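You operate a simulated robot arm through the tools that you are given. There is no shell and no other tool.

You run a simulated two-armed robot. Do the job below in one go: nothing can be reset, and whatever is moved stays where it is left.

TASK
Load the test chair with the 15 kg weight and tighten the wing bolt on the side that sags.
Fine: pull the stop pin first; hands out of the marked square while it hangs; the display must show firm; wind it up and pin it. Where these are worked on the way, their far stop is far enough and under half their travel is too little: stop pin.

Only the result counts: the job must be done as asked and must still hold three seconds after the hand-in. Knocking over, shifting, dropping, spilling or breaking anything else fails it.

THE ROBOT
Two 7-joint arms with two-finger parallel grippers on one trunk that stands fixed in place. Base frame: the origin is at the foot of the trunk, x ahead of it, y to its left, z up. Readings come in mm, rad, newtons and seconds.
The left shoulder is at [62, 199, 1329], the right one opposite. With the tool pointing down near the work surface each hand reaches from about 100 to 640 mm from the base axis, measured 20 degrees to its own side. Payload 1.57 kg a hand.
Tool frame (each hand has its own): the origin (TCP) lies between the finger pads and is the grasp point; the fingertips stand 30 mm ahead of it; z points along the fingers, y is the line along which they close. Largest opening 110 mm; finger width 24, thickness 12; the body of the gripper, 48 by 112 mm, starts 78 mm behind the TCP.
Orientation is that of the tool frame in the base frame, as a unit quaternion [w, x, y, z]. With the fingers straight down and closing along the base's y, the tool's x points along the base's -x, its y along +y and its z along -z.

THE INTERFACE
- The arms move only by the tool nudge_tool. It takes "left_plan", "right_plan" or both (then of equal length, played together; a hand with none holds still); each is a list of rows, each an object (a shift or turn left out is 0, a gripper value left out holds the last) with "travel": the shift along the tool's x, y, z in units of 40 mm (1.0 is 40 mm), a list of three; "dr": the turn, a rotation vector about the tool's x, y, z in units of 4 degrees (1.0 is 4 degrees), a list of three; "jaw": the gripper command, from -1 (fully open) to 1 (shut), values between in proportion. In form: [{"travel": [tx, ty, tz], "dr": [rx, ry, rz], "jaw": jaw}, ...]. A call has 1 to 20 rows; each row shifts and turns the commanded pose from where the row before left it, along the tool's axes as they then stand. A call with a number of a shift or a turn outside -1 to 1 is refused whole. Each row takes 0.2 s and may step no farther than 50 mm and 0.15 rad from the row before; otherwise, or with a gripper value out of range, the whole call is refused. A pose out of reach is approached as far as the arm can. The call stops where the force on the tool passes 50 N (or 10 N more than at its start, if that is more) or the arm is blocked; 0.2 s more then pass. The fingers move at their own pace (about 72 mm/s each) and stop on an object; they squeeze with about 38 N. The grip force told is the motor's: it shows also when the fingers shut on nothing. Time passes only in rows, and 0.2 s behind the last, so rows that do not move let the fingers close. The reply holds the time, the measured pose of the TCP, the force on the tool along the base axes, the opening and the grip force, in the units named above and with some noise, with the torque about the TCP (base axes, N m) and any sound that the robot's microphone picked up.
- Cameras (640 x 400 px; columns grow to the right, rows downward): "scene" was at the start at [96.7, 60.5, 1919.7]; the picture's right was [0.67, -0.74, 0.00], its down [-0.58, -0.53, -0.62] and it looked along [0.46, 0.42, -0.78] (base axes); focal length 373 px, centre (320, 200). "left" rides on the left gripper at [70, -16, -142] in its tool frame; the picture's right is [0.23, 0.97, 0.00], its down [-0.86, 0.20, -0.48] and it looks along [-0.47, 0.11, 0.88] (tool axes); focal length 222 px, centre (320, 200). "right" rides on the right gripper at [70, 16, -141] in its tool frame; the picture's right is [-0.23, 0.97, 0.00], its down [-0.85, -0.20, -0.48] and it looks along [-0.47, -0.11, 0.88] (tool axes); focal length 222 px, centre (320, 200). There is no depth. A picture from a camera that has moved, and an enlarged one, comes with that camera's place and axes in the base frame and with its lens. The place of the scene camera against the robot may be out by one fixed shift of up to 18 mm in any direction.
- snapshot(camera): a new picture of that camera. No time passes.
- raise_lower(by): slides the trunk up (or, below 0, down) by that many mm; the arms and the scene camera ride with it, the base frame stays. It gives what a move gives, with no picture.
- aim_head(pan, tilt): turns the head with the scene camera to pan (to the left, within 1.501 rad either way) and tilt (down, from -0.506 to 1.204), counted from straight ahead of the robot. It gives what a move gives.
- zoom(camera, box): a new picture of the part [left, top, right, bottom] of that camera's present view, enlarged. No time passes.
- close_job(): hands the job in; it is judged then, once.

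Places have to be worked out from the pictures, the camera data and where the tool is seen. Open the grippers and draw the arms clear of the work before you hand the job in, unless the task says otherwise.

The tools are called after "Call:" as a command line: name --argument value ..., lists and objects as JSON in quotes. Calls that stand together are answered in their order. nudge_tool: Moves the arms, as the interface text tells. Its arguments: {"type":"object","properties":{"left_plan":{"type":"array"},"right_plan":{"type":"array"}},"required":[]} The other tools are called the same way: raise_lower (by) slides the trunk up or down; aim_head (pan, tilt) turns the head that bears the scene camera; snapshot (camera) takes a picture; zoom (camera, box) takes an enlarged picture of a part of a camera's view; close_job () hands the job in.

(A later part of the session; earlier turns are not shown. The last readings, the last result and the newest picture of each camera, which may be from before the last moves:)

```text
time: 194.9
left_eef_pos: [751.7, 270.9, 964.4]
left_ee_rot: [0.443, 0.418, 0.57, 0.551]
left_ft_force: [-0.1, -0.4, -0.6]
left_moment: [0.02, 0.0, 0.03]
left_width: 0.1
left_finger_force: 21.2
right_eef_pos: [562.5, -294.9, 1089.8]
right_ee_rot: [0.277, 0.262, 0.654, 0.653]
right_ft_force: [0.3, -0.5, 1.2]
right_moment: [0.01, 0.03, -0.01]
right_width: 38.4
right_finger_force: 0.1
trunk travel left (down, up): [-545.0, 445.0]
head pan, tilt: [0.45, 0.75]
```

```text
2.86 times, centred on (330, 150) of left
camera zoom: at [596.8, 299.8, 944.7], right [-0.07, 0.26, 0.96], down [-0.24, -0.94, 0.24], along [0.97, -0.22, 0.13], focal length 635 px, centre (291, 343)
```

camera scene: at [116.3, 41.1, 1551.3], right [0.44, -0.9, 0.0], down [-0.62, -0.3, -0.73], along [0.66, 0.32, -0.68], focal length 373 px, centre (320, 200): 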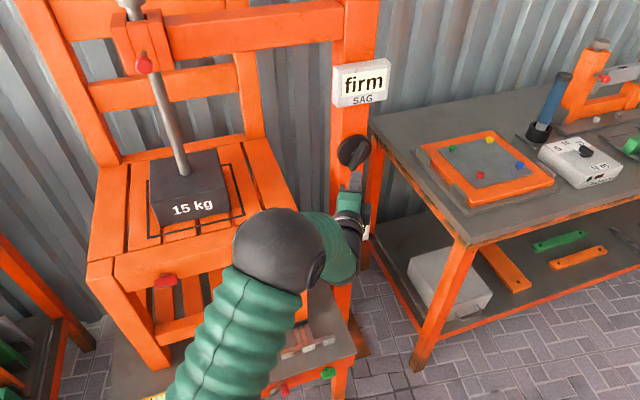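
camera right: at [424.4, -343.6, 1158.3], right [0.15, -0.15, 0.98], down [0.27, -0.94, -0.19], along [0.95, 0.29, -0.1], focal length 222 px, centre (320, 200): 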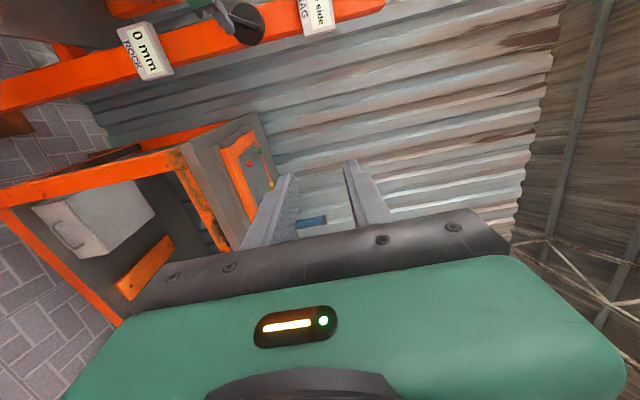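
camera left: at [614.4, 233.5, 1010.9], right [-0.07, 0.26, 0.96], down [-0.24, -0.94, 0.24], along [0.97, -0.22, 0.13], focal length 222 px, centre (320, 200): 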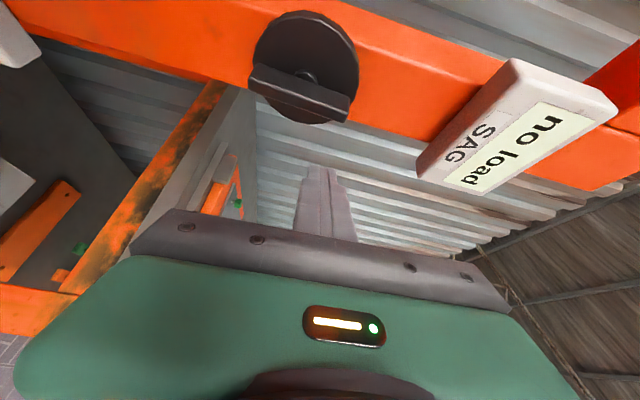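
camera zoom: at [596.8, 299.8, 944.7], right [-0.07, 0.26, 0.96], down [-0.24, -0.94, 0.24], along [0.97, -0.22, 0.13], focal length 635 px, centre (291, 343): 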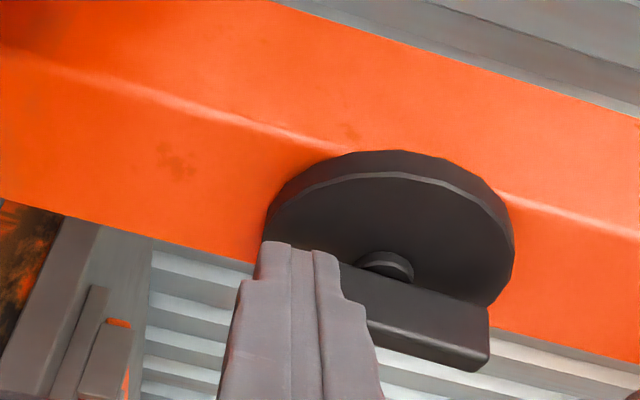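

The tips are left of the bar's lower end. I go in 20 mm and push to the right along the bottom.

Call:
nudge_tool --left_plan '[{"travel": [0.25, 0, 0.43], "jaw": 1}, {"travel": [-0.15, -0.05, 0.088], "jaw": 1}, {"travel": [-0.15, -0.05, 0.088], "jaw": 1}, {"travel": [-0.15, -0.025, 0.088], "jaw": 1}, {"travel": [-0.15, 0, 0.088], "jaw": 1}]'

Call:
zoom --camera "scene" --box '[320, 120, 390, 180]'

Call:
zoom --camera "scene" --box '[100, 0, 400, 240]'

```text
time: 196.1
left_eef_pos: [788.0, 262.5, 954.3]
left_ee_rot: [0.442, 0.42, 0.573, 0.548]
left_ft_force: [-0.9, 4.1, -3.2]
left_moment: [0.04, -0.24, -0.33]
left_width: 0.0
left_finger_force: 21.4
right_eef_pos: [565.7, -295.2, 1087.5]
right_ee_rot: [0.278, 0.264, 0.653, 0.654]
right_ft_force: [-0.5, 0.2, -0.5]
right_moment: [0.06, -0.05, -0.06]
right_width: 38.6
right_finger_force: 0.1
trunk travel left (down, up): [-545.0, 445.0]
head pan, tilt: [0.45, 0.75]
```

```text
6.67 times, centred on (355, 150) of scene
camera zoom: at [119.2, 42.0, 1550.5], right [0.43, -0.9, 0.0], down [-0.62, -0.3, -0.73], along [0.66, 0.32, -0.68], focal length 2485 px, centre (87, 533)
```

zoom: 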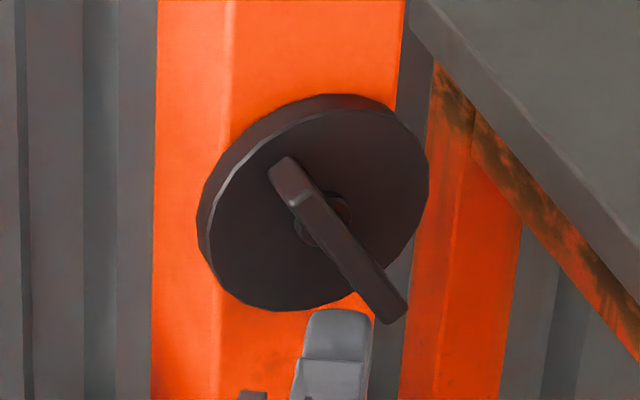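

```text
1.67 times, centred on (250, 120) of scene
camera zoom: at [119.2, 42.0, 1550.5], right [0.43, -0.9, 0.0], down [-0.62, -0.3, -0.73], along [0.66, 0.32, -0.68], focal length 621 px, centre (437, 333)
```

zoom: 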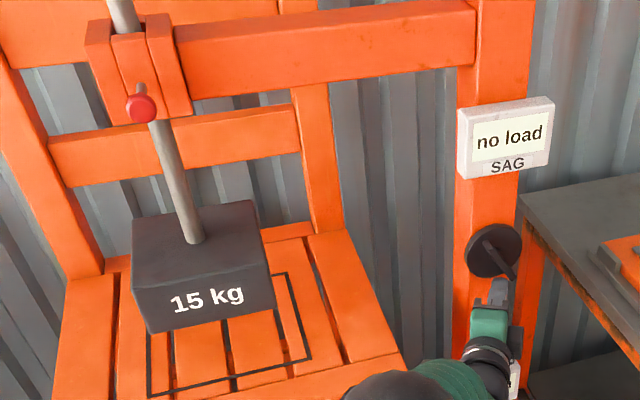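

About 62° remain and the push was light. I continue down-right and then up along the right side.

Call:
nudge_tool --left_plan '[{"travel": [-0.086, 0.075, 0.05], "jaw": 1}, {"travel": [-0.108, 0.1, 0.063], "jaw": 1}, {"travel": [-0.13, 0.11, 0.075], "jaw": 1}, {"travel": [-0.13, 0.11, 0.075], "jaw": 1}, {"travel": [-0.08, 0.1, 0.045], "jaw": 1}]'

Call:
zoom --camera "scene" --box '[320, 120, 390, 180]'

Call:
zoom --camera "scene" --box '[100, 0, 400, 240]'

```text
time: 197.3
left_eef_pos: [804.2, 248.0, 980.6]
left_ee_rot: [0.444, 0.417, 0.57, 0.552]
left_ft_force: [-3.1, -2.1, -11.6]
left_moment: [0.06, 0.31, -0.1]
left_width: 0.2
left_finger_force: 21.2
right_eef_pos: [562.3, -294.3, 1090.3]
right_ee_rot: [0.278, 0.262, 0.653, 0.654]
right_ft_force: [0.0, -0.4, -0.6]
right_moment: [0.03, 0.0, 0.01]
right_width: 38.3
right_finger_force: 0.0
trunk travel left (down, up): [-545.0, 445.0]
head pan, tilt: [0.45, 0.75]
```

```text
6.67 times, centred on (355, 150) of scene
camera zoom: at [118.9, 41.7, 1551.1], right [0.44, -0.9, 0.0], down [-0.62, -0.3, -0.73], along [0.66, 0.32, -0.68], focal length 2485 px, centre (87, 533)
```

zoom: 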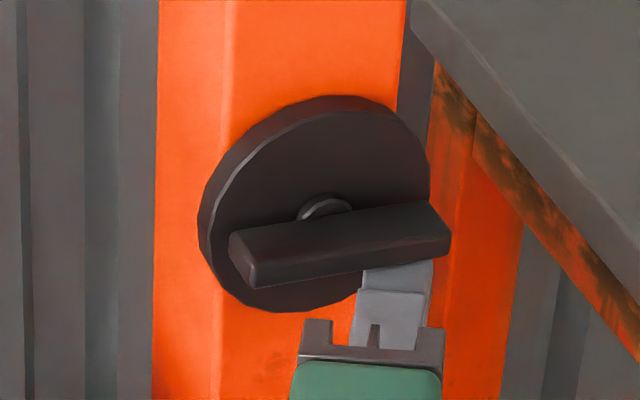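

```text
1.67 times, centred on (250, 120) of scene
camera zoom: at [118.9, 41.7, 1551.1], right [0.44, -0.9, 0.0], down [-0.62, -0.3, -0.73], along [0.66, 0.32, -0.68], focal length 621 px, centre (437, 333)
```

zoom: 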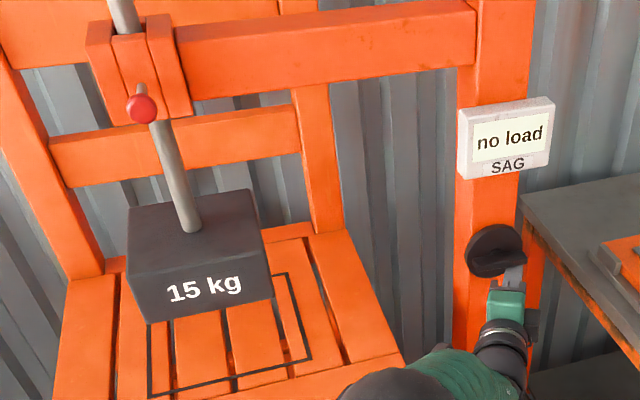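

The bar is within a few degrees of its original horizontal position. I slide a bit outward and push up gently until it is level or meets a stop.

Call:
nudge_tool --left_plan '[{"travel": [-0.15, -0.06, 0.088], "jaw": 1}, {"travel": [0, 0.08, 0], "jaw": 1}, {"travel": [0, 0.06, 0], "jaw": 1}, {"travel": [0, 0.06, 0], "jaw": 1}]'

Call:
zoom --camera "scene" --box '[320, 120, 390, 180]'

Call:
zoom --camera "scene" --box '[100, 0, 400, 240]'

```text
time: 198.3
left_eef_pos: [808.7, 243.4, 983.9]
left_ee_rot: [0.441, 0.419, 0.572, 0.55]
left_ft_force: [-3.5, 2.6, -14.6]
left_moment: [0.07, 0.16, 0.01]
left_width: 0.0
left_finger_force: 20.8
right_eef_pos: [564.4, -292.5, 1089.3]
right_ee_rot: [0.278, 0.262, 0.654, 0.653]
right_ft_force: [0.4, 0.1, -0.4]
right_moment: [0.02, -0.03, 0.04]
right_width: 38.7
right_finger_force: 0.1
trunk travel left (down, up): [-545.0, 445.0]
head pan, tilt: [0.45, 0.75]
```

```text
6.67 times, centred on (355, 150) of scene
camera zoom: at [119.6, 43.8, 1550.7], right [0.44, -0.9, 0.0], down [-0.62, -0.3, -0.73], along [0.66, 0.32, -0.69], focal length 2485 px, centre (87, 533)
```

zoom: 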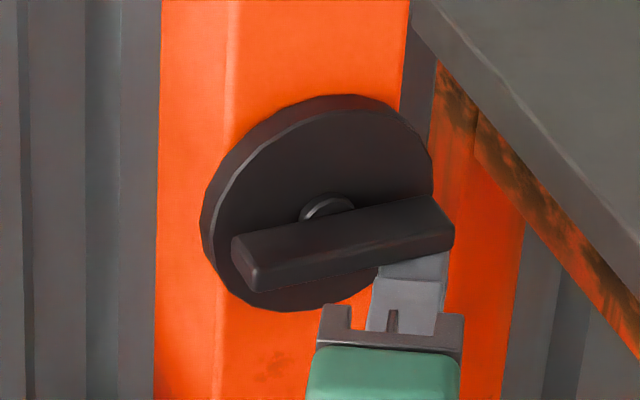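

```text
1.67 times, centred on (250, 120) of scene
camera zoom: at [119.6, 43.8, 1550.7], right [0.44, -0.9, 0.0], down [-0.62, -0.3, -0.73], along [0.66, 0.32, -0.69], focal length 621 px, centre (437, 333)
```

zoom: 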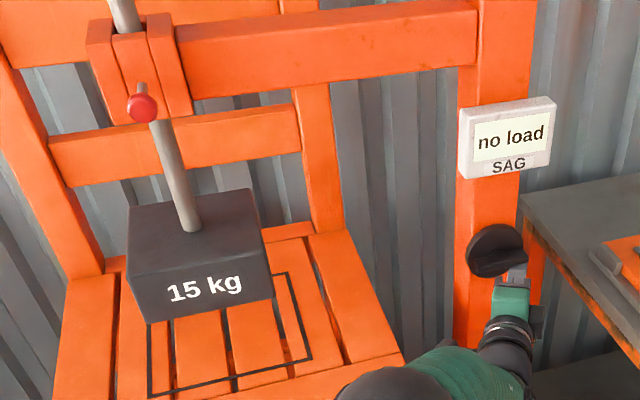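

It is about level now (within 1–3°). I push a little more to feel for the end stop.

Call:
nudge_tool --left_plan '[{"travel": [0, 0.06, 0], "jaw": 1}, {"travel": [0, 0.06, 0], "jaw": 1}, {"travel": [0, 0.06, 0], "jaw": 1}]'

Call:
zoom --camera "scene" --box '[320, 120, 390, 180]'

Call:
zoom --camera "scene" --box '[100, 0, 400, 240]'

```text
time: 199.1
left_eef_pos: [808.4, 244.8, 984.1]
left_ee_rot: [0.438, 0.423, 0.575, 0.546]
left_ft_force: [-14.6, -0.4, -34.8]
left_moment: [0.22, 0.42, -0.09]
left_width: 0.2
left_finger_force: 21.3
right_eef_pos: [563.9, -292.7, 1089.3]
right_ee_rot: [0.277, 0.263, 0.655, 0.652]
right_ft_force: [0.9, -0.3, -0.1]
right_moment: [-0.02, 0.01, -0.01]
right_width: 38.6
right_finger_force: 0.1
trunk travel left (down, up): [-545.0, 445.0]
head pan, tilt: [0.45, 0.75]
```

```text
6.67 times, centred on (355, 150) of scene
camera zoom: at [122.7, 44.2, 1550.3], right [0.44, -0.9, 0.0], down [-0.62, -0.3, -0.73], along [0.65, 0.32, -0.69], focal length 2485 px, centre (87, 533)
```

zoom: 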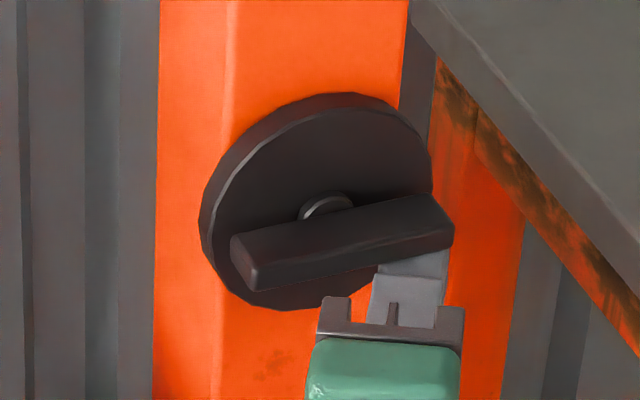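

```text
1.67 times, centred on (250, 120) of scene
camera zoom: at [122.7, 44.2, 1550.3], right [0.44, -0.9, 0.0], down [-0.62, -0.3, -0.73], along [0.65, 0.32, -0.69], focal length 621 px, centre (437, 333)
```

zoom: 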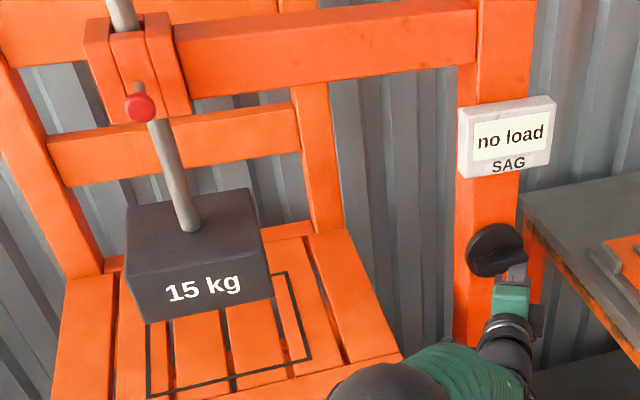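

The push rose to 35 N without further motion, so it appears to be at its upper stop. One more small push to be sure.

Call:
nudge_tool --left_plan '[{"travel": [0, 0.04, 0], "jaw": 1}, {"travel": [0, 0.04, 0], "jaw": 1}, {"travel": [0, 0.04, 0], "jaw": 1}]'

Call:
zoom --camera "scene" --box '[320, 120, 390, 180]'

```text
time: 199.9
left_eef_pos: [809.4, 244.6, 984.0]
left_ee_rot: [0.436, 0.425, 0.578, 0.543]
left_ft_force: [-10.8, -3.1, -42.1]
left_moment: [0.32, 0.62, -0.1]
left_width: 0.0
left_finger_force: 21.5
right_eef_pos: [566.1, -293.2, 1088.9]
right_ee_rot: [0.276, 0.263, 0.655, 0.652]
right_ft_force: [0.0, 0.9, -0.3]
right_moment: [-0.02, 0.02, 0.0]
right_width: 38.5
right_finger_force: 0.1
trunk travel left (down, up): [-545.0, 445.0]
head pan, tilt: [0.45, 0.75]
```

```text
6.67 times, centred on (355, 150) of scene
camera zoom: at [126.1, 44.2, 1550.1], right [0.44, -0.9, 0.0], down [-0.62, -0.3, -0.73], along [0.65, 0.32, -0.69], focal length 2485 px, centre (87, 533)
```

zoom: 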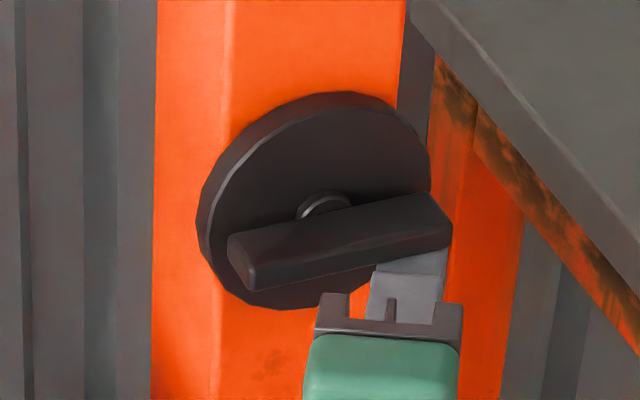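

The knob does not move at 43 N with the bar level: it is at its upper stop, just as at the start. I unload the fingers downward and withdraw straight back.

Call:
nudge_tool --left_plan '[{"travel": [0, -0.15, 0], "jaw": 1}, {"travel": [0, -0.15, 0], "jaw": 1}, {"travel": [-0.12, 0, -0.22], "jaw": 1}, {"travel": [-0.44, 0, -0.756], "jaw": 1}, {"travel": [-0.44, 0, -0.756], "jaw": 1}, {"travel": [-0.44, 0, -0.756], "jaw": 1}]'

Call:
snapshot --camera "scene"

Call:
snapshot --camera "left"

```text
time: 201.3
left_eef_pos: [724.5, 162.0, 990.1]
left_ee_rot: [0.444, 0.416, 0.571, 0.551]
left_ft_force: [-0.6, -0.8, -0.4]
left_moment: [-0.02, 0.0, -0.05]
left_width: 0.0
left_finger_force: 21.2
right_eef_pos: [563.0, -293.2, 1092.2]
right_ee_rot: [0.278, 0.261, 0.654, 0.654]
right_ft_force: [-0.7, 0.2, 0.5]
right_moment: [0.0, 0.02, 0.0]
right_width: 38.7
right_finger_force: 0.0
trunk travel left (down, up): [-545.0, 445.0]
head pan, tilt: [0.45, 0.75]
```

```text
taken
camera scene: at [116.7, 41.3, 1551.3], right [0.44, -0.9, 0.0], down [-0.62, -0.3, -0.73], along [0.66, 0.32, -0.68], focal length 373 px, centre (320, 200)
```

scene: 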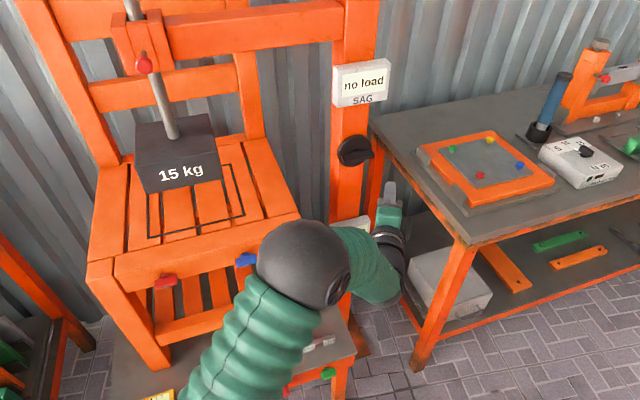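

```text
taken
camera left: at [569.0, 191.4, 970.7], right [-0.07, 0.26, 0.96], down [-0.24, -0.94, 0.24], along [0.97, -0.22, 0.13], focal length 222 px, centre (320, 200)
```

left: 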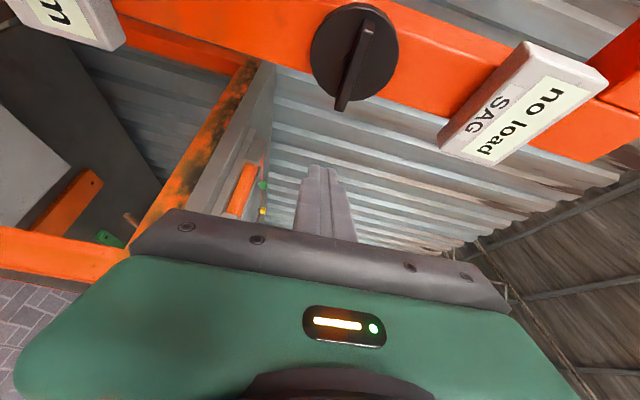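

The weight hangs wound up and the knob stays put. I raise the trunk by 310 mm to bring the hand to the pin's height.

Call:
raise_lower --by 310

Call:
snapshot --camera "scene"

```text
time: 204.3
left_eef_pos: [723.5, 161.1, 1298.9]
left_ee_rot: [0.443, 0.418, 0.57, 0.551]
left_ft_force: [0.5, -0.7, 0.8]
left_moment: [0.01, -0.02, 0.0]
left_width: 0.0
left_finger_force: 21.7
right_eef_pos: [563.0, -294.8, 1400.2]
right_ee_rot: [0.278, 0.262, 0.653, 0.654]
right_ft_force: [-0.4, -0.1, -0.2]
right_moment: [-0.01, 0.01, 0.0]
right_width: 38.7
right_finger_force: 0.0
trunk travel left (down, up): [-855.0, 135.0]
head pan, tilt: [0.45, 0.75]
```

```text
taken
camera scene: at [117.1, 40.4, 1861.3], right [0.44, -0.9, 0.0], down [-0.62, -0.3, -0.73], along [0.66, 0.32, -0.68], focal length 373 px, centre (320, 200)
```

scene: 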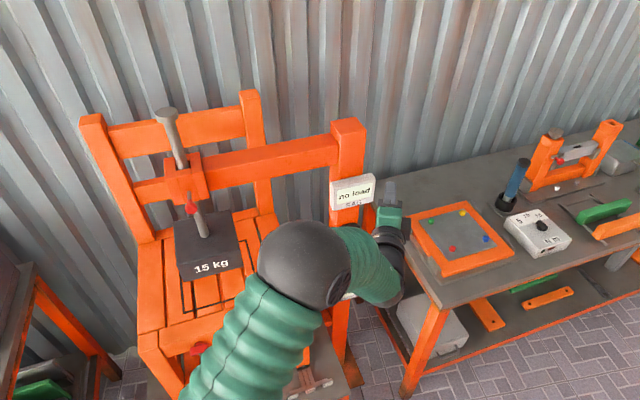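

The hand is at the pin's height, to the right. I move it left in front of the hanging weight at F ≈ 630–660, yawing back to the 45° heading, staying well clear of the rod.

Call:
nudge_tool --left_plan '[{"travel": [0.86, 0, -0.41], "dr": [0, 0.68, 0]}, {"travel": [0.878, 0, -0.373], "dr": [0, 0.68, 0]}, {"travel": [0.894, 0, -0.328], "dr": [0, 0.68, 0]}, {"travel": [0.909, 0, -0.286], "dr": [0, 0.68, 0]}, {"travel": [0.92, 0, -0.244], "dr": [0, 0.68, 0]}, {"travel": [0.93, 0, -0.2], "dr": [0, 0.68, 0]}]'

Call:
snapshot --camera "scene"

```text
time: 205.8
left_eef_pos: [574.3, 334.8, 1292.7]
left_ee_rot: [0.357, 0.334, 0.628, 0.605]
left_ft_force: [-0.3, -0.2, 0.8]
left_moment: [0.0, -0.03, -0.05]
left_width: 0.0
left_finger_force: 20.9
right_eef_pos: [560.6, -293.3, 1401.2]
right_ee_rot: [0.278, 0.262, 0.654, 0.653]
right_ft_force: [0.7, 0.5, 0.6]
right_moment: [0.01, 0.01, -0.05]
right_width: 38.4
right_finger_force: 0.1
trunk travel left (down, up): [-855.0, 135.0]
head pan, tilt: [0.45, 0.75]
```

```text
taken
camera scene: at [115.4, 42.6, 1861.4], right [0.44, -0.9, 0.0], down [-0.62, -0.3, -0.73], along [0.66, 0.32, -0.68], focal length 373 px, centre (320, 200)
```

scene: 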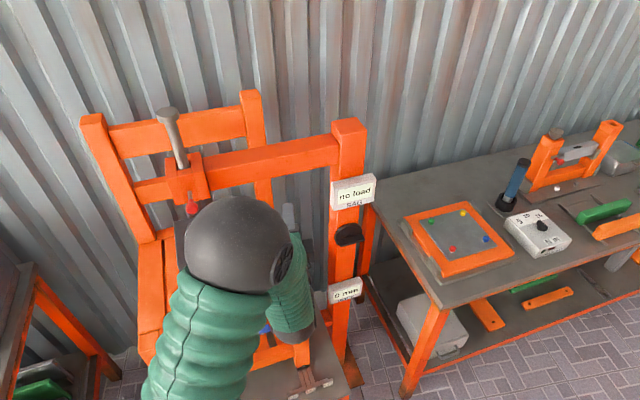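

On track. I continue to the left and finish the yaw.

Call:
nudge_tool --left_plan '[{"travel": [0.94, 0.03, -0.155], "dr": [0, 0.68, 0]}, {"travel": [0.946, 0.03, -0.11], "dr": [0, 0.68, 0]}, {"travel": [0.95, 0.03, -0.065], "dr": [0, 0.68, 0]}, {"travel": [0.952, 0.03, -0.018], "dr": [0, 0.68, 0]}, {"travel": [0.9, 0, 0.027], "dr": [0, 0.68, 0]}]'

Call:
aim_head --pan 0.75 --tilt 0.75

Call:
snapshot --camera "scene"

Call:
snapshot --camera "left"

```text
time: 206.9
left_eef_pos: [452.5, 479.7, 1288.5]
left_ee_rot: [0.281, 0.261, 0.667, 0.639]
left_ft_force: [0.5, 1.0, 0.1]
left_moment: [-0.01, 0.01, 0.03]
left_width: 0.0
left_finger_force: 21.3
right_eef_pos: [561.5, -292.8, 1401.3]
right_ee_rot: [0.279, 0.262, 0.654, 0.653]
right_ft_force: [-0.3, 0.1, 0.1]
right_moment: [-0.01, -0.02, -0.02]
right_width: 38.7
right_finger_force: 0.0
trunk travel left (down, up): [-855.0, 135.0]
head pan, tilt: [0.45, 0.75]
```

```text
time: 207.8
left_eef_pos: [452.3, 478.7, 1288.7]
left_ee_rot: [0.28, 0.261, 0.667, 0.64]
left_ft_force: [-0.7, 1.6, 0.0]
left_moment: [0.0, -0.03, 0.02]
left_width: 0.0
left_finger_force: 20.9
right_eef_pos: [562.1, -294.9, 1400.4]
right_ee_rot: [0.278, 0.261, 0.654, 0.653]
right_ft_force: [0.3, 0.0, 0.1]
right_moment: [0.01, -0.01, 0.02]
right_width: 38.6
right_finger_force: 0.1
trunk travel left (down, up): [-855.0, 135.0]
head pan, tilt: [0.75, 0.75]
```

```text
taken
camera scene: at [101.7, 62.6, 1861.4], right [0.68, -0.73, 0.0], down [-0.5, -0.46, -0.73], along [0.53, 0.5, -0.68], focal length 373 px, centre (320, 200)
```

scene: 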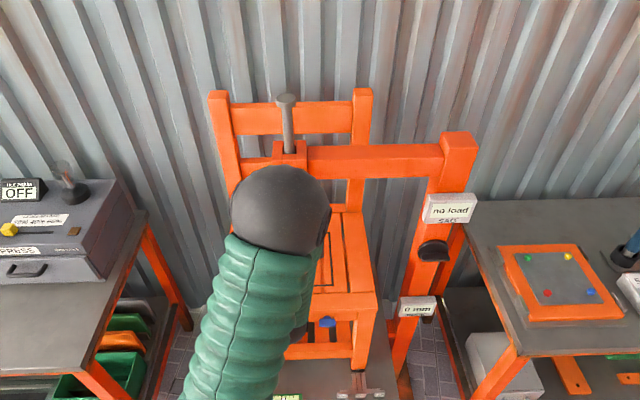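

```text
taken
camera left: at [303.0, 426.5, 1271.9], right [-0.17, 0.2, 0.96], down [0.26, -0.93, 0.24], along [0.95, 0.3, 0.11], focal length 222 px, centre (320, 200)
```

left: 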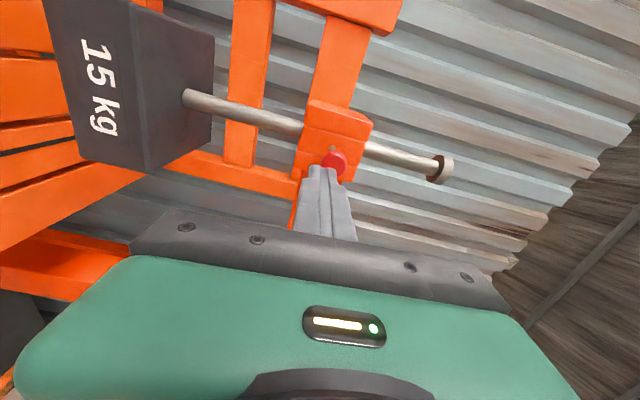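

I am in front of the pin: the knob is about 11 mm above the finger axis and in line sideways. I rise, level the pitch and approach to just short of the knob.

Call:
nudge_tool --left_plan '[{"travel": [0.05, 0.28, 0], "dr": [-0.37, 0, 0], "jaw": 1}, {"travel": [0, 0, 0.3], "jaw": 1}]'

Call:
zoom --camera "left" --box '[240, 90, 420, 220]'

```text
time: 208.3
left_eef_pos: [459.8, 488.8, 1298.9]
left_ee_rot: [0.284, 0.256, 0.657, 0.649]
left_ft_force: [0.1, 0.8, -0.4]
left_moment: [-0.02, 0.01, -0.01]
left_width: 0.0
left_finger_force: 21.5
right_eef_pos: [562.5, -294.0, 1400.2]
right_ee_rot: [0.278, 0.261, 0.653, 0.654]
right_ft_force: [-0.9, -0.2, 0.1]
right_moment: [0.0, -0.02, 0.01]
right_width: 38.6
right_finger_force: 0.1
trunk travel left (down, up): [-855.0, 135.0]
head pan, tilt: [0.75, 0.75]
```

```text
3.08 times, centred on (330, 155) of left
camera zoom: at [310.1, 436.8, 1278.9], right [-0.19, 0.19, 0.96], down [0.26, -0.94, 0.23], along [0.95, 0.29, 0.13], focal length 684 px, centre (289, 338)
```

zoom: 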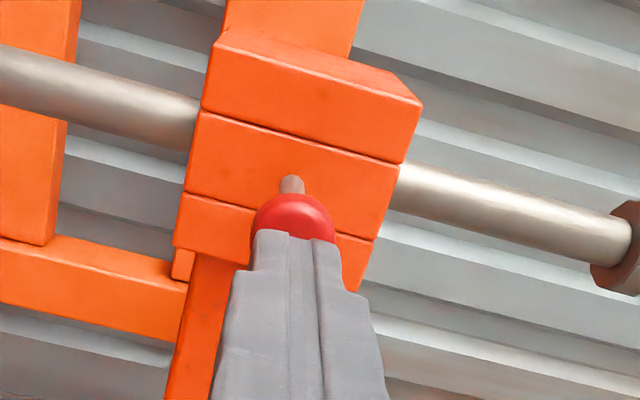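

The fingertips are centred right behind the knob. I push the pin in along the heading in small steps.

Call:
nudge_tool --left_plan '[{"travel": [0, 0, 0.2], "jaw": 1}, {"travel": [0, 0, 0.15], "jaw": 1}, {"travel": [0, 0, 0.15], "jaw": 1}, {"travel": [0, 0, 0.15], "jaw": 1}]'

Call:
zoom --camera "left" --box '[240, 90, 420, 220]'

```text
time: 209.3
left_eef_pos: [478.6, 506.3, 1299.4]
left_ee_rot: [0.285, 0.257, 0.657, 0.649]
left_ft_force: [-0.7, -0.5, 0.2]
left_moment: [0.01, -0.03, -0.03]
left_width: 0.1
left_finger_force: 21.2
right_eef_pos: [562.1, -293.5, 1401.0]
right_ee_rot: [0.279, 0.262, 0.653, 0.653]
right_ft_force: [-0.2, -0.4, 0.4]
right_moment: [0.01, -0.03, -0.01]
right_width: 38.4
right_finger_force: 0.0
trunk travel left (down, up): [-855.0, 135.0]
head pan, tilt: [0.75, 0.75]
```

```text
3.08 times, centred on (330, 155) of left
camera zoom: at [328.5, 454.3, 1279.4], right [-0.19, 0.19, 0.96], down [0.26, -0.94, 0.23], along [0.95, 0.29, 0.13], focal length 684 px, centre (289, 338)
```

zoom: 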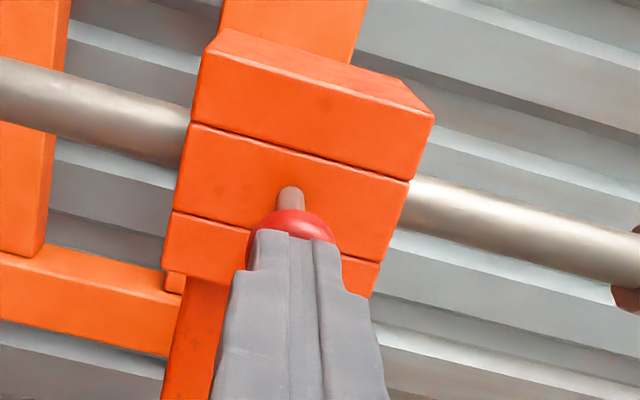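

No contact yet; the visible shaft length is unchanged. I continue forward in small steps.

Call:
nudge_tool --left_plan '[{"travel": [0, 0, 0.15], "jaw": 1}, {"travel": [0, 0, 0.15], "jaw": 1}, {"travel": [0, 0, 0.15], "jaw": 1}]'

Call:
zoom --camera "left" --box '[240, 90, 420, 220]'

```text
time: 210.2
left_eef_pos: [489.0, 519.6, 1299.5]
left_ee_rot: [0.285, 0.256, 0.658, 0.648]
left_ft_force: [-1.1, -1.2, 0.7]
left_moment: [-0.01, 0.01, -0.01]
left_width: 0.0
left_finger_force: 21.3
right_eef_pos: [563.5, -294.8, 1399.5]
right_ee_rot: [0.278, 0.262, 0.654, 0.653]
right_ft_force: [-0.1, -0.8, 0.1]
right_moment: [-0.02, 0.01, 0.01]
right_width: 38.4
right_finger_force: 0.0
trunk travel left (down, up): [-855.0, 135.0]
head pan, tilt: [0.75, 0.75]
```

```text
3.08 times, centred on (330, 155) of left
camera zoom: at [341.0, 467.4, 1279.0], right [-0.19, 0.19, 0.96], down [0.26, -0.94, 0.23], along [0.95, 0.29, 0.13], focal length 684 px, centre (289, 338)
```

zoom: 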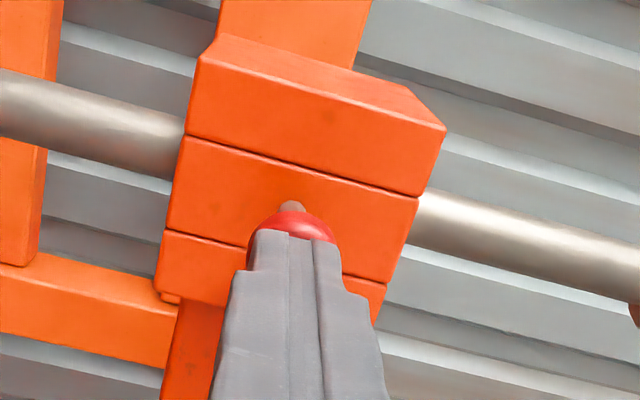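

The shaft is getting shorter: the pin is sliding in with almost no force. I keep pushing to its inner stop.

Call:
nudge_tool --left_plan '[{"travel": [0, 0, 0.15], "jaw": 1}, {"travel": [0, 0, 0.15], "jaw": 1}, {"travel": [0, 0, 0.12], "jaw": 1}]'

Call:
zoom --camera "left" --box '[240, 90, 420, 220]'

Call:
zoom --camera "scene" --box '[230, 80, 350, 240]'

```text
time: 210.9
left_eef_pos: [495.1, 522.4, 1302.8]
left_ee_rot: [0.284, 0.257, 0.656, 0.65]
left_ft_force: [-24.9, -23.0, -8.5]
left_moment: [-0.16, 0.25, -0.01]
left_width: 0.0
left_finger_force: 21.3
right_eef_pos: [555.3, -301.8, 1401.5]
right_ee_rot: [0.279, 0.261, 0.651, 0.656]
right_ft_force: [-0.3, -0.1, 0.4]
right_moment: [0.0, 0.05, -0.05]
right_width: 38.5
right_finger_force: 0.1
trunk travel left (down, up): [-855.0, 135.0]
head pan, tilt: [0.75, 0.75]
```

```text
3.08 times, centred on (330, 155) of left
camera zoom: at [345.2, 471.5, 1282.5], right [-0.19, 0.18, 0.96], down [0.26, -0.94, 0.23], along [0.95, 0.29, 0.13], focal length 684 px, centre (289, 338)
```

zoom: 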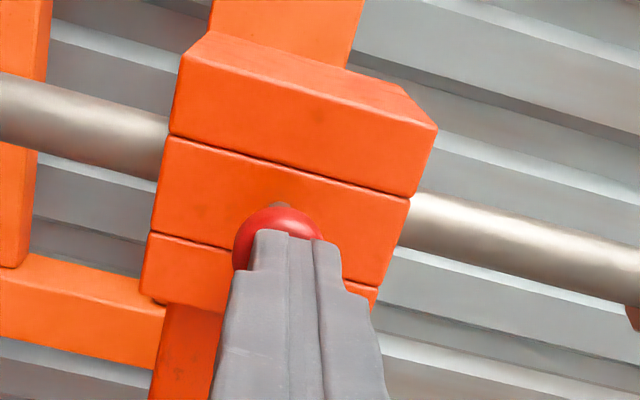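

```text
2.50 times, centred on (290, 160) of scene
camera zoom: at [90.4, 48.1, 1862.1], right [0.68, -0.73, 0.0], down [-0.5, -0.46, -0.74], along [0.54, 0.5, -0.68], focal length 932 px, centre (395, 300)
```

zoom: 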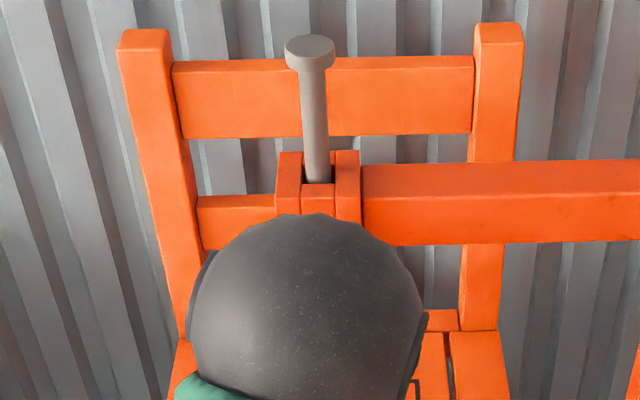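

The push rose to 34 N at about F = 750 and stopped: the pin is fully in. I withdraw the hand straight back and compare with the first pictures.

Call:
nudge_tool --left_plan '[{"travel": [0, 0, -0.3], "jaw": 1}, {"travel": [0, 0, -0.6], "jaw": 1}, {"travel": [0, 0, -0.6], "jaw": 1}]'

Call:
snapshot --camera "left"

Call:
zoom --camera "left" --box '[260, 80, 420, 200]'

```text
time: 211.8
left_eef_pos: [454.7, 485.7, 1301.2]
left_ee_rot: [0.285, 0.258, 0.656, 0.649]
left_ft_force: [0.6, 0.0, 0.1]
left_moment: [0.0, 0.0, 0.04]
left_width: 0.2
left_finger_force: 21.7
right_eef_pos: [558.5, -297.9, 1402.4]
right_ee_rot: [0.279, 0.263, 0.652, 0.654]
right_ft_force: [0.0, -0.2, -0.2]
right_moment: [-0.01, 0.01, 0.02]
right_width: 38.8
right_finger_force: 0.1
trunk travel left (down, up): [-855.0, 135.0]
head pan, tilt: [0.75, 0.75]
```

```text
taken
camera left: at [306.6, 434.6, 1280.6], right [-0.19, 0.18, 0.96], down [0.26, -0.94, 0.23], along [0.95, 0.29, 0.13], focal length 222 px, centre (320, 200)
```

left: 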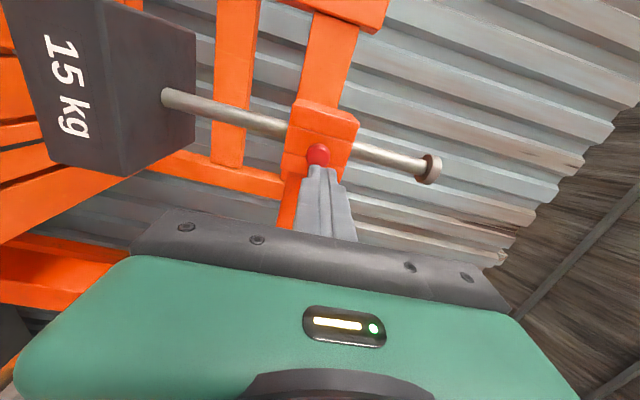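

```text
3.33 times, centred on (340, 140) of left
camera zoom: at [306.6, 434.6, 1280.6], right [-0.19, 0.18, 0.96], down [0.26, -0.94, 0.23], along [0.95, 0.29, 0.13], focal length 740 px, centre (253, 400)
```

zoom: 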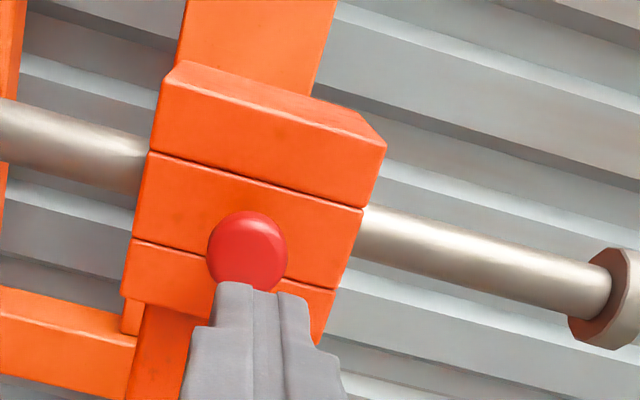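

The knob is back at F ≈ 757, exactly where it was before I pulled it, so the weight is pinned. I open the gripper and move the left hand clear to the left, then raise the trunk to its starting height to compare views.

Call:
nudge_tool --left_plan '[{"travel": [0, 0, -0.2], "jaw": -1}, {"travel": [0.9, 0.2, -0.1], "jaw": -1}, {"travel": [0.9, 0.2, -0.1], "jaw": -1}, {"travel": [0.9, 0.2, 0], "jaw": -1}, {"travel": [0.9, 0.2, 0], "jaw": -1}, {"travel": [0.9, 0.2, 0], "jaw": -1}, {"travel": [0.9, 0.2, 0], "jaw": -1}, {"travel": [0.9, 0.2, 0], "jaw": -1}]'

Call:
raise_lower --by 70

Call:
aim_head --pan 0.738 --tilt 0.897

Call:
snapshot --camera "scene"

Call:
zoom --camera "scene" --box '[240, 40, 340, 240]'

```text
time: 213.6
left_eef_pos: [421.7, 512.9, 1296.7]
left_ee_rot: [0.28, 0.256, 0.661, 0.647]
left_ft_force: [-0.2, -0.9, -0.2]
left_moment: [-0.03, -0.02, 0.02]
left_width: 110.2
left_finger_force: 0.1
left hand out of reach, approached as far as the arm can: row 2, 3, 4, 5, 6, 7, 8
right_eef_pos: [563.4, -297.4, 1398.8]
right_ee_rot: [0.278, 0.263, 0.653, 0.654]
right_ft_force: [-0.3, 0.0, -1.0]
right_moment: [0.0, -0.05, 0.04]
right_width: 38.5
right_finger_force: 0.0
trunk travel left (down, up): [-855.0, 135.0]
head pan, tilt: [0.75, 0.75]
```

```text
time: 214.6
left_eef_pos: [420.8, 514.6, 1365.8]
left_ee_rot: [0.28, 0.255, 0.662, 0.646]
left_ft_force: [-0.5, -0.4, 0.3]
left_moment: [-0.03, 0.03, 0.0]
left_width: 109.9
left_finger_force: 0.0
right_eef_pos: [562.7, -294.9, 1470.5]
right_ee_rot: [0.278, 0.262, 0.653, 0.654]
right_ft_force: [0.2, -0.6, 0.6]
right_moment: [0.01, 0.01, 0.01]
right_width: 38.4
right_finger_force: 0.0
trunk travel left (down, up): [-925.0, 65.0]
head pan, tilt: [0.75, 0.75]
```

```text
time: 215.3
left_eef_pos: [420.7, 515.1, 1365.7]
left_ee_rot: [0.28, 0.255, 0.662, 0.647]
left_ft_force: [-1.0, 0.4, -0.9]
left_moment: [-0.01, 0.02, -0.01]
left_width: 110.1
left_finger_force: 0.0
right_eef_pos: [561.8, -293.7, 1470.7]
right_ee_rot: [0.278, 0.262, 0.653, 0.654]
right_ft_force: [-0.3, -0.1, -0.4]
right_moment: [0.02, -0.05, -0.01]
right_width: 38.5
right_finger_force: 0.0
trunk travel left (down, up): [-925.0, 65.0]
head pan, tilt: [0.738, 0.897]
```

```text
taken
camera scene: at [97.7, 56.2, 1919.8], right [0.67, -0.74, 0.0], down [-0.58, -0.53, -0.62], along [0.46, 0.42, -0.78], focal length 373 px, centre (320, 200)
```

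scene: 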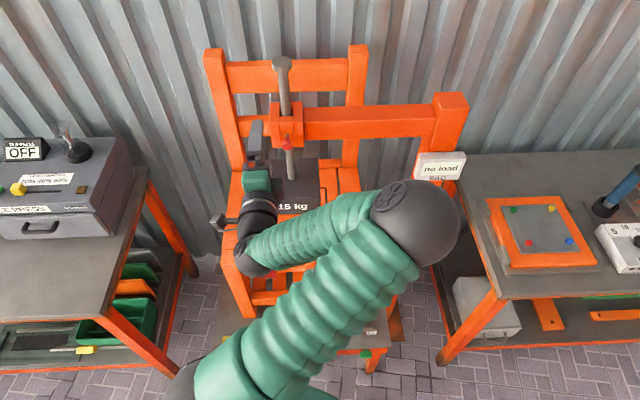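

```text
2.00 times, centred on (290, 140) of scene
camera zoom: at [97.7, 56.2, 1919.8], right [0.67, -0.74, 0.0], down [-0.58, -0.53, -0.62], along [0.46, 0.42, -0.78], focal length 746 px, centre (380, 320)
```

zoom: 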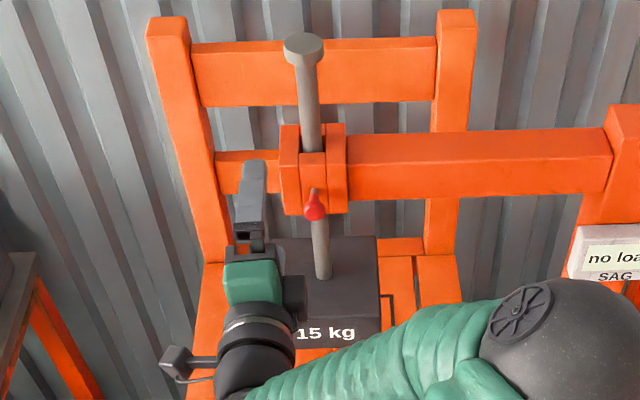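

The picture matches the first one: the rod head, guide, weight and red knob are at the same places, so the weight is up and pinned. The left arm is in a twisted posture near the chair, so I raise the hand and roll it back to a natural pose before drawing it away.

Call:
nudge_tool --left_plan '[{"travel": [0, 0.7, 0]}, {"travel": [0, 0.7, 0]}, {"dr": [0, 0, -1]}, {"dr": [0, 0, -1]}, {"dr": [0, 0, -1]}, {"dr": [0, 0, -1]}, {"dr": [0, 0, -1]}, {"dr": [0, 0, -1]}, {"dr": [0, 0, -1]}, {"dr": [0, 0, -1]}, {"dr": [0, 0, -1]}, {"dr": [0, 0, -1]}, {"dr": [0, 0, -1]}, {"dr": [0, 0, -1]}]'

Call:
snapshot --camera "scene"

```text
time: 218.3
left_eef_pos: [422.3, 512.8, 1363.2]
left_ee_rot: [0.519, -0.039, 0.708, 0.477]
left_ft_force: [0.2, -0.5, 0.2]
left_moment: [0.02, -0.07, 0.01]
left_width: 109.9
left_finger_force: 0.0
left hand out of reach, approached as far as the arm can: row 1, 2
right_eef_pos: [561.8, -294.4, 1471.3]
right_ee_rot: [0.278, 0.263, 0.654, 0.653]
right_ft_force: [0.6, 0.5, -0.1]
right_moment: [-0.04, 0.0, -0.01]
right_width: 38.4
right_finger_force: 0.0
trunk travel left (down, up): [-925.0, 65.0]
head pan, tilt: [0.738, 0.897]
```

```text
taken
camera scene: at [97.3, 57.3, 1919.7], right [0.67, -0.74, 0.0], down [-0.58, -0.53, -0.62], along [0.46, 0.42, -0.78], focal length 373 px, centre (320, 200)
```

scene: 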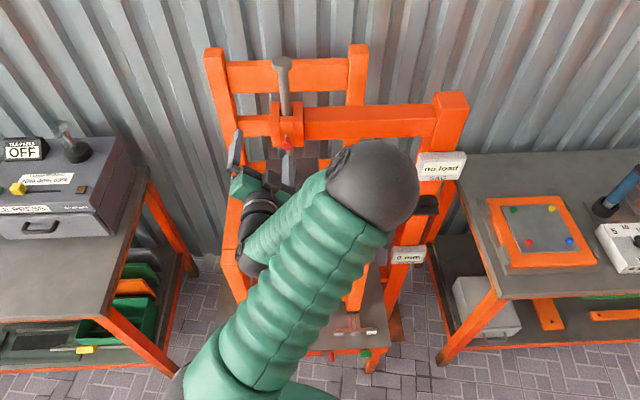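

The roll follows. I finish rolling to level.

Call:
nudge_tool --left_plan '[{"dr": [0, 0, -1]}, {"dr": [0, 0, -1]}, {"dr": [0, 0, -1]}, {"dr": [0, 0, -1]}, {"dr": [0, 0, -1]}, {"dr": [0, 0, -1]}, {"dr": [0, 0, -1]}, {"dr": [0, 0, -1]}, {"dr": [0, 0, -1]}, {"dr": [0, 0, -1]}]'

Call:
snapshot --camera "scene"

```text
time: 220.5
left_eef_pos: [442.8, 482.7, 1361.3]
left_ee_rot: [0.65, -0.279, 0.652, 0.273]
left_ft_force: [0.4, -1.3, 0.4]
left_moment: [0.01, 0.0, -0.02]
left_width: 109.8
left_finger_force: 0.0
left hand out of reach, approached as far as the arm can: row 1, 3, 4, 5, 6, 7, 8, 9, 10
right_eef_pos: [562.5, -292.9, 1471.7]
right_ee_rot: [0.278, 0.262, 0.654, 0.653]
right_ft_force: [-0.2, -0.3, 0.0]
right_moment: [0.0, -0.01, -0.01]
right_width: 38.5
right_finger_force: 0.1
trunk travel left (down, up): [-925.0, 65.0]
head pan, tilt: [0.738, 0.897]
```

```text
taken
camera scene: at [97.0, 57.8, 1919.7], right [0.67, -0.74, 0.0], down [-0.58, -0.53, -0.62], along [0.46, 0.42, -0.78], focal length 373 px, centre (320, 200)
```

scene: 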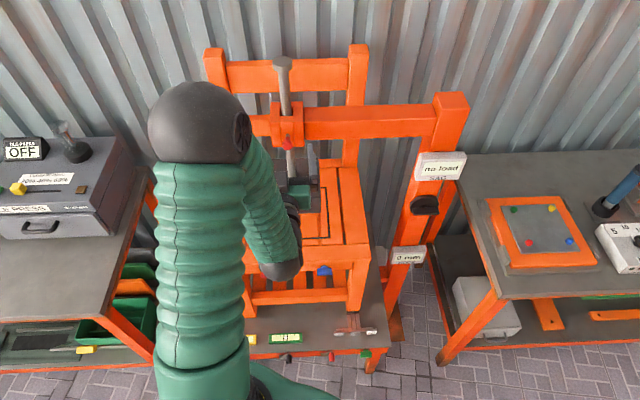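

The left arm is back in its natural posture. I turn the hand to point down as at the start.

Call:
nudge_tool --left_plan '[{"dr": [0.4, 0.965, 0.4]}, {"dr": [0.4, 0.965, 0.4]}, {"dr": [0.4, 0.965, 0.4]}, {"dr": [0.4, 0.965, 0.4]}, {"dr": [0.4, 0.965, 0.4]}, {"dr": [0.4, 0.965, 0.4]}, {"dr": [0.4, 0.965, 0.4]}, {"dr": [0.4, 0.965, 0.4]}, {"dr": [0.4, 0.965, 0.4]}, {"dr": [0.4, 0.965, 0.4]}, {"dr": [0.4, 0.965, 0.4]}, {"dr": [0.4, 0.965, 0.4]}, {"dr": [0.4, 0.965, 0.4]}, {"dr": [0.4, 0.965, 0.4]}, {"dr": [0.4, 0.965, 0.4]}, {"dr": [0.4, 0.965, 0.4]}, {"dr": [0.4, 0.965, 0.4]}, {"dr": [0.4, 0.965, 0.4]}, {"dr": [0.4, 0.965, 0.4]}, {"dr": [0.4, 0.965, 0.4]}]'

Call:
nudge_tool --left_plan '[{"dr": [0.4, 0.965, 0.4]}, {"dr": [0.4, 0.965, 0.4]}, {"travel": [0.8, 0.35, -0.5]}, {"travel": [0.8, 0.35, -0.5]}, {"travel": [0.8, 0.35, -0.5]}, {"travel": [0.8, 0.35, -0.4]}, {"travel": [0.8, 0.35, 0]}, {"travel": [0.8, 0.35, 0]}, {"travel": [0.8, 0.35, 0]}, {"travel": [0.7, 0.35, 0]}]' --right_plan '[{"jaw": -1}, {"jaw": -1}, {"jaw": -1}, {"jaw": -1}, {"jaw": -1}, {"jaw": -1}, {"jaw": -1}, {"jaw": -1}, {"jaw": -1}, {"jaw": -1}]'

Call:
snapshot --camera "scene"

```text
time: 224.7
left_eef_pos: [458.1, 465.7, 1349.7]
left_ee_rot: [0.066, -0.032, 0.997, 0.023]
left_ft_force: [0.3, 0.1, 0.6]
left_moment: [-0.01, 0.03, 0.01]
left_width: 109.9
left_finger_force: 0.1
left hand out of reach, approached as far as the arm can: row 1, 2, 3, 4, 13
right_eef_pos: [562.2, -293.5, 1470.5]
right_ee_rot: [0.278, 0.262, 0.654, 0.653]
right_ft_force: [-1.0, 0.0, 0.7]
right_moment: [0.01, 0.0, -0.01]
right_width: 38.4
right_finger_force: 0.0
trunk travel left (down, up): [-925.0, 65.0]
head pan, tilt: [0.738, 0.897]
```

```text
time: 226.9
left_eef_pos: [204.8, 581.3, 1424.7]
left_ee_rot: [0.0, -0.003, 1.0, -0.006]
left_ft_force: [-0.5, 0.5, -0.2]
left_moment: [-0.01, -0.01, 0.0]
left_width: 109.9
left_finger_force: 0.0
right_eef_pos: [560.8, -293.0, 1470.8]
right_ee_rot: [0.278, 0.262, 0.654, 0.653]
right_ft_force: [-0.3, 0.6, 0.5]
right_moment: [-0.01, 0.04, -0.02]
right_width: 109.6
right_finger_force: 0.0
trunk travel left (down, up): [-925.0, 65.0]
head pan, tilt: [0.738, 0.897]
```

```text
taken
camera scene: at [96.2, 59.6, 1919.7], right [0.67, -0.74, 0.0], down [-0.58, -0.53, -0.62], along [0.46, 0.42, -0.78], focal length 373 px, centre (320, 200)
```

scene: 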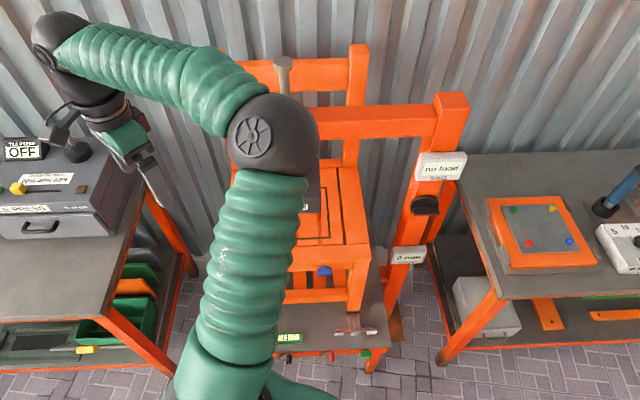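

Both grippers are open and clear. I check the final state of the guide, the bolts and the bench from the left and scene cameras.

Call:
snapshot --camera "left"

Call:
snapshot --camera "right"

Call:
zoom --camera "scene" --box '[230, 220, 430, 380]'

```text
taken
camera left: at [134.0, 565.0, 1566.9], right [-0.23, 0.97, -0.01], down [0.85, 0.21, 0.48], along [0.47, 0.1, -0.88], focal length 222 px, centre (320, 200)
```

left: 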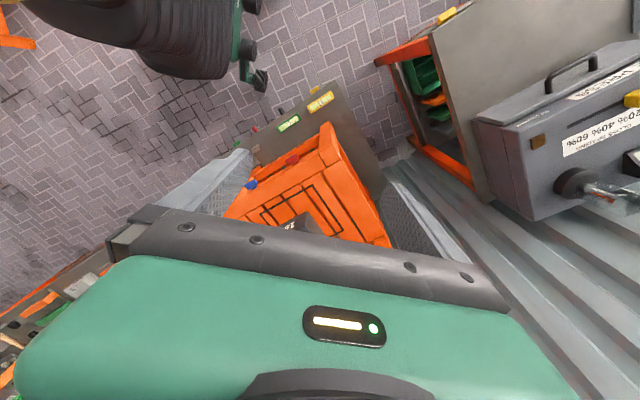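

```text
taken
camera right: at [411.9, -342.0, 1484.2], right [0.14, -0.15, 0.98], down [0.27, -0.94, -0.18], along [0.95, 0.29, -0.09], focal length 222 px, centre (320, 200)
```

right: 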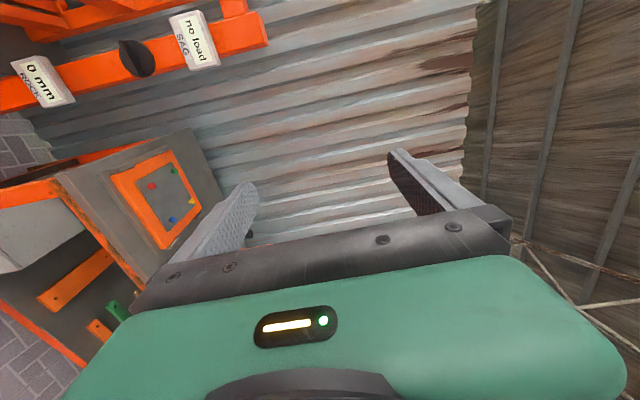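

```text
2.50 times, centred on (330, 300) of scene
camera zoom: at [96.2, 59.6, 1919.7], right [0.67, -0.74, 0.0], down [-0.58, -0.53, -0.62], along [0.46, 0.42, -0.78], focal length 932 px, centre (295, -50)
```

zoom: 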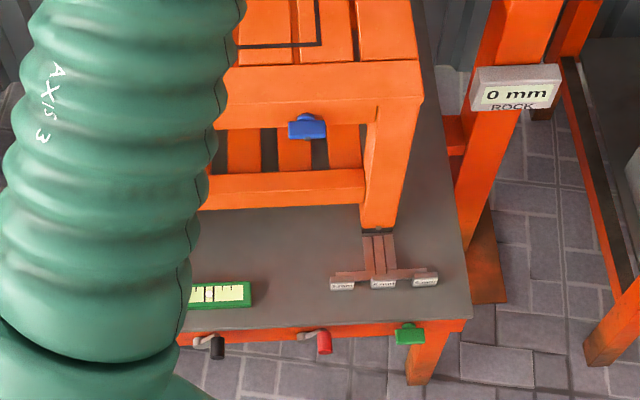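

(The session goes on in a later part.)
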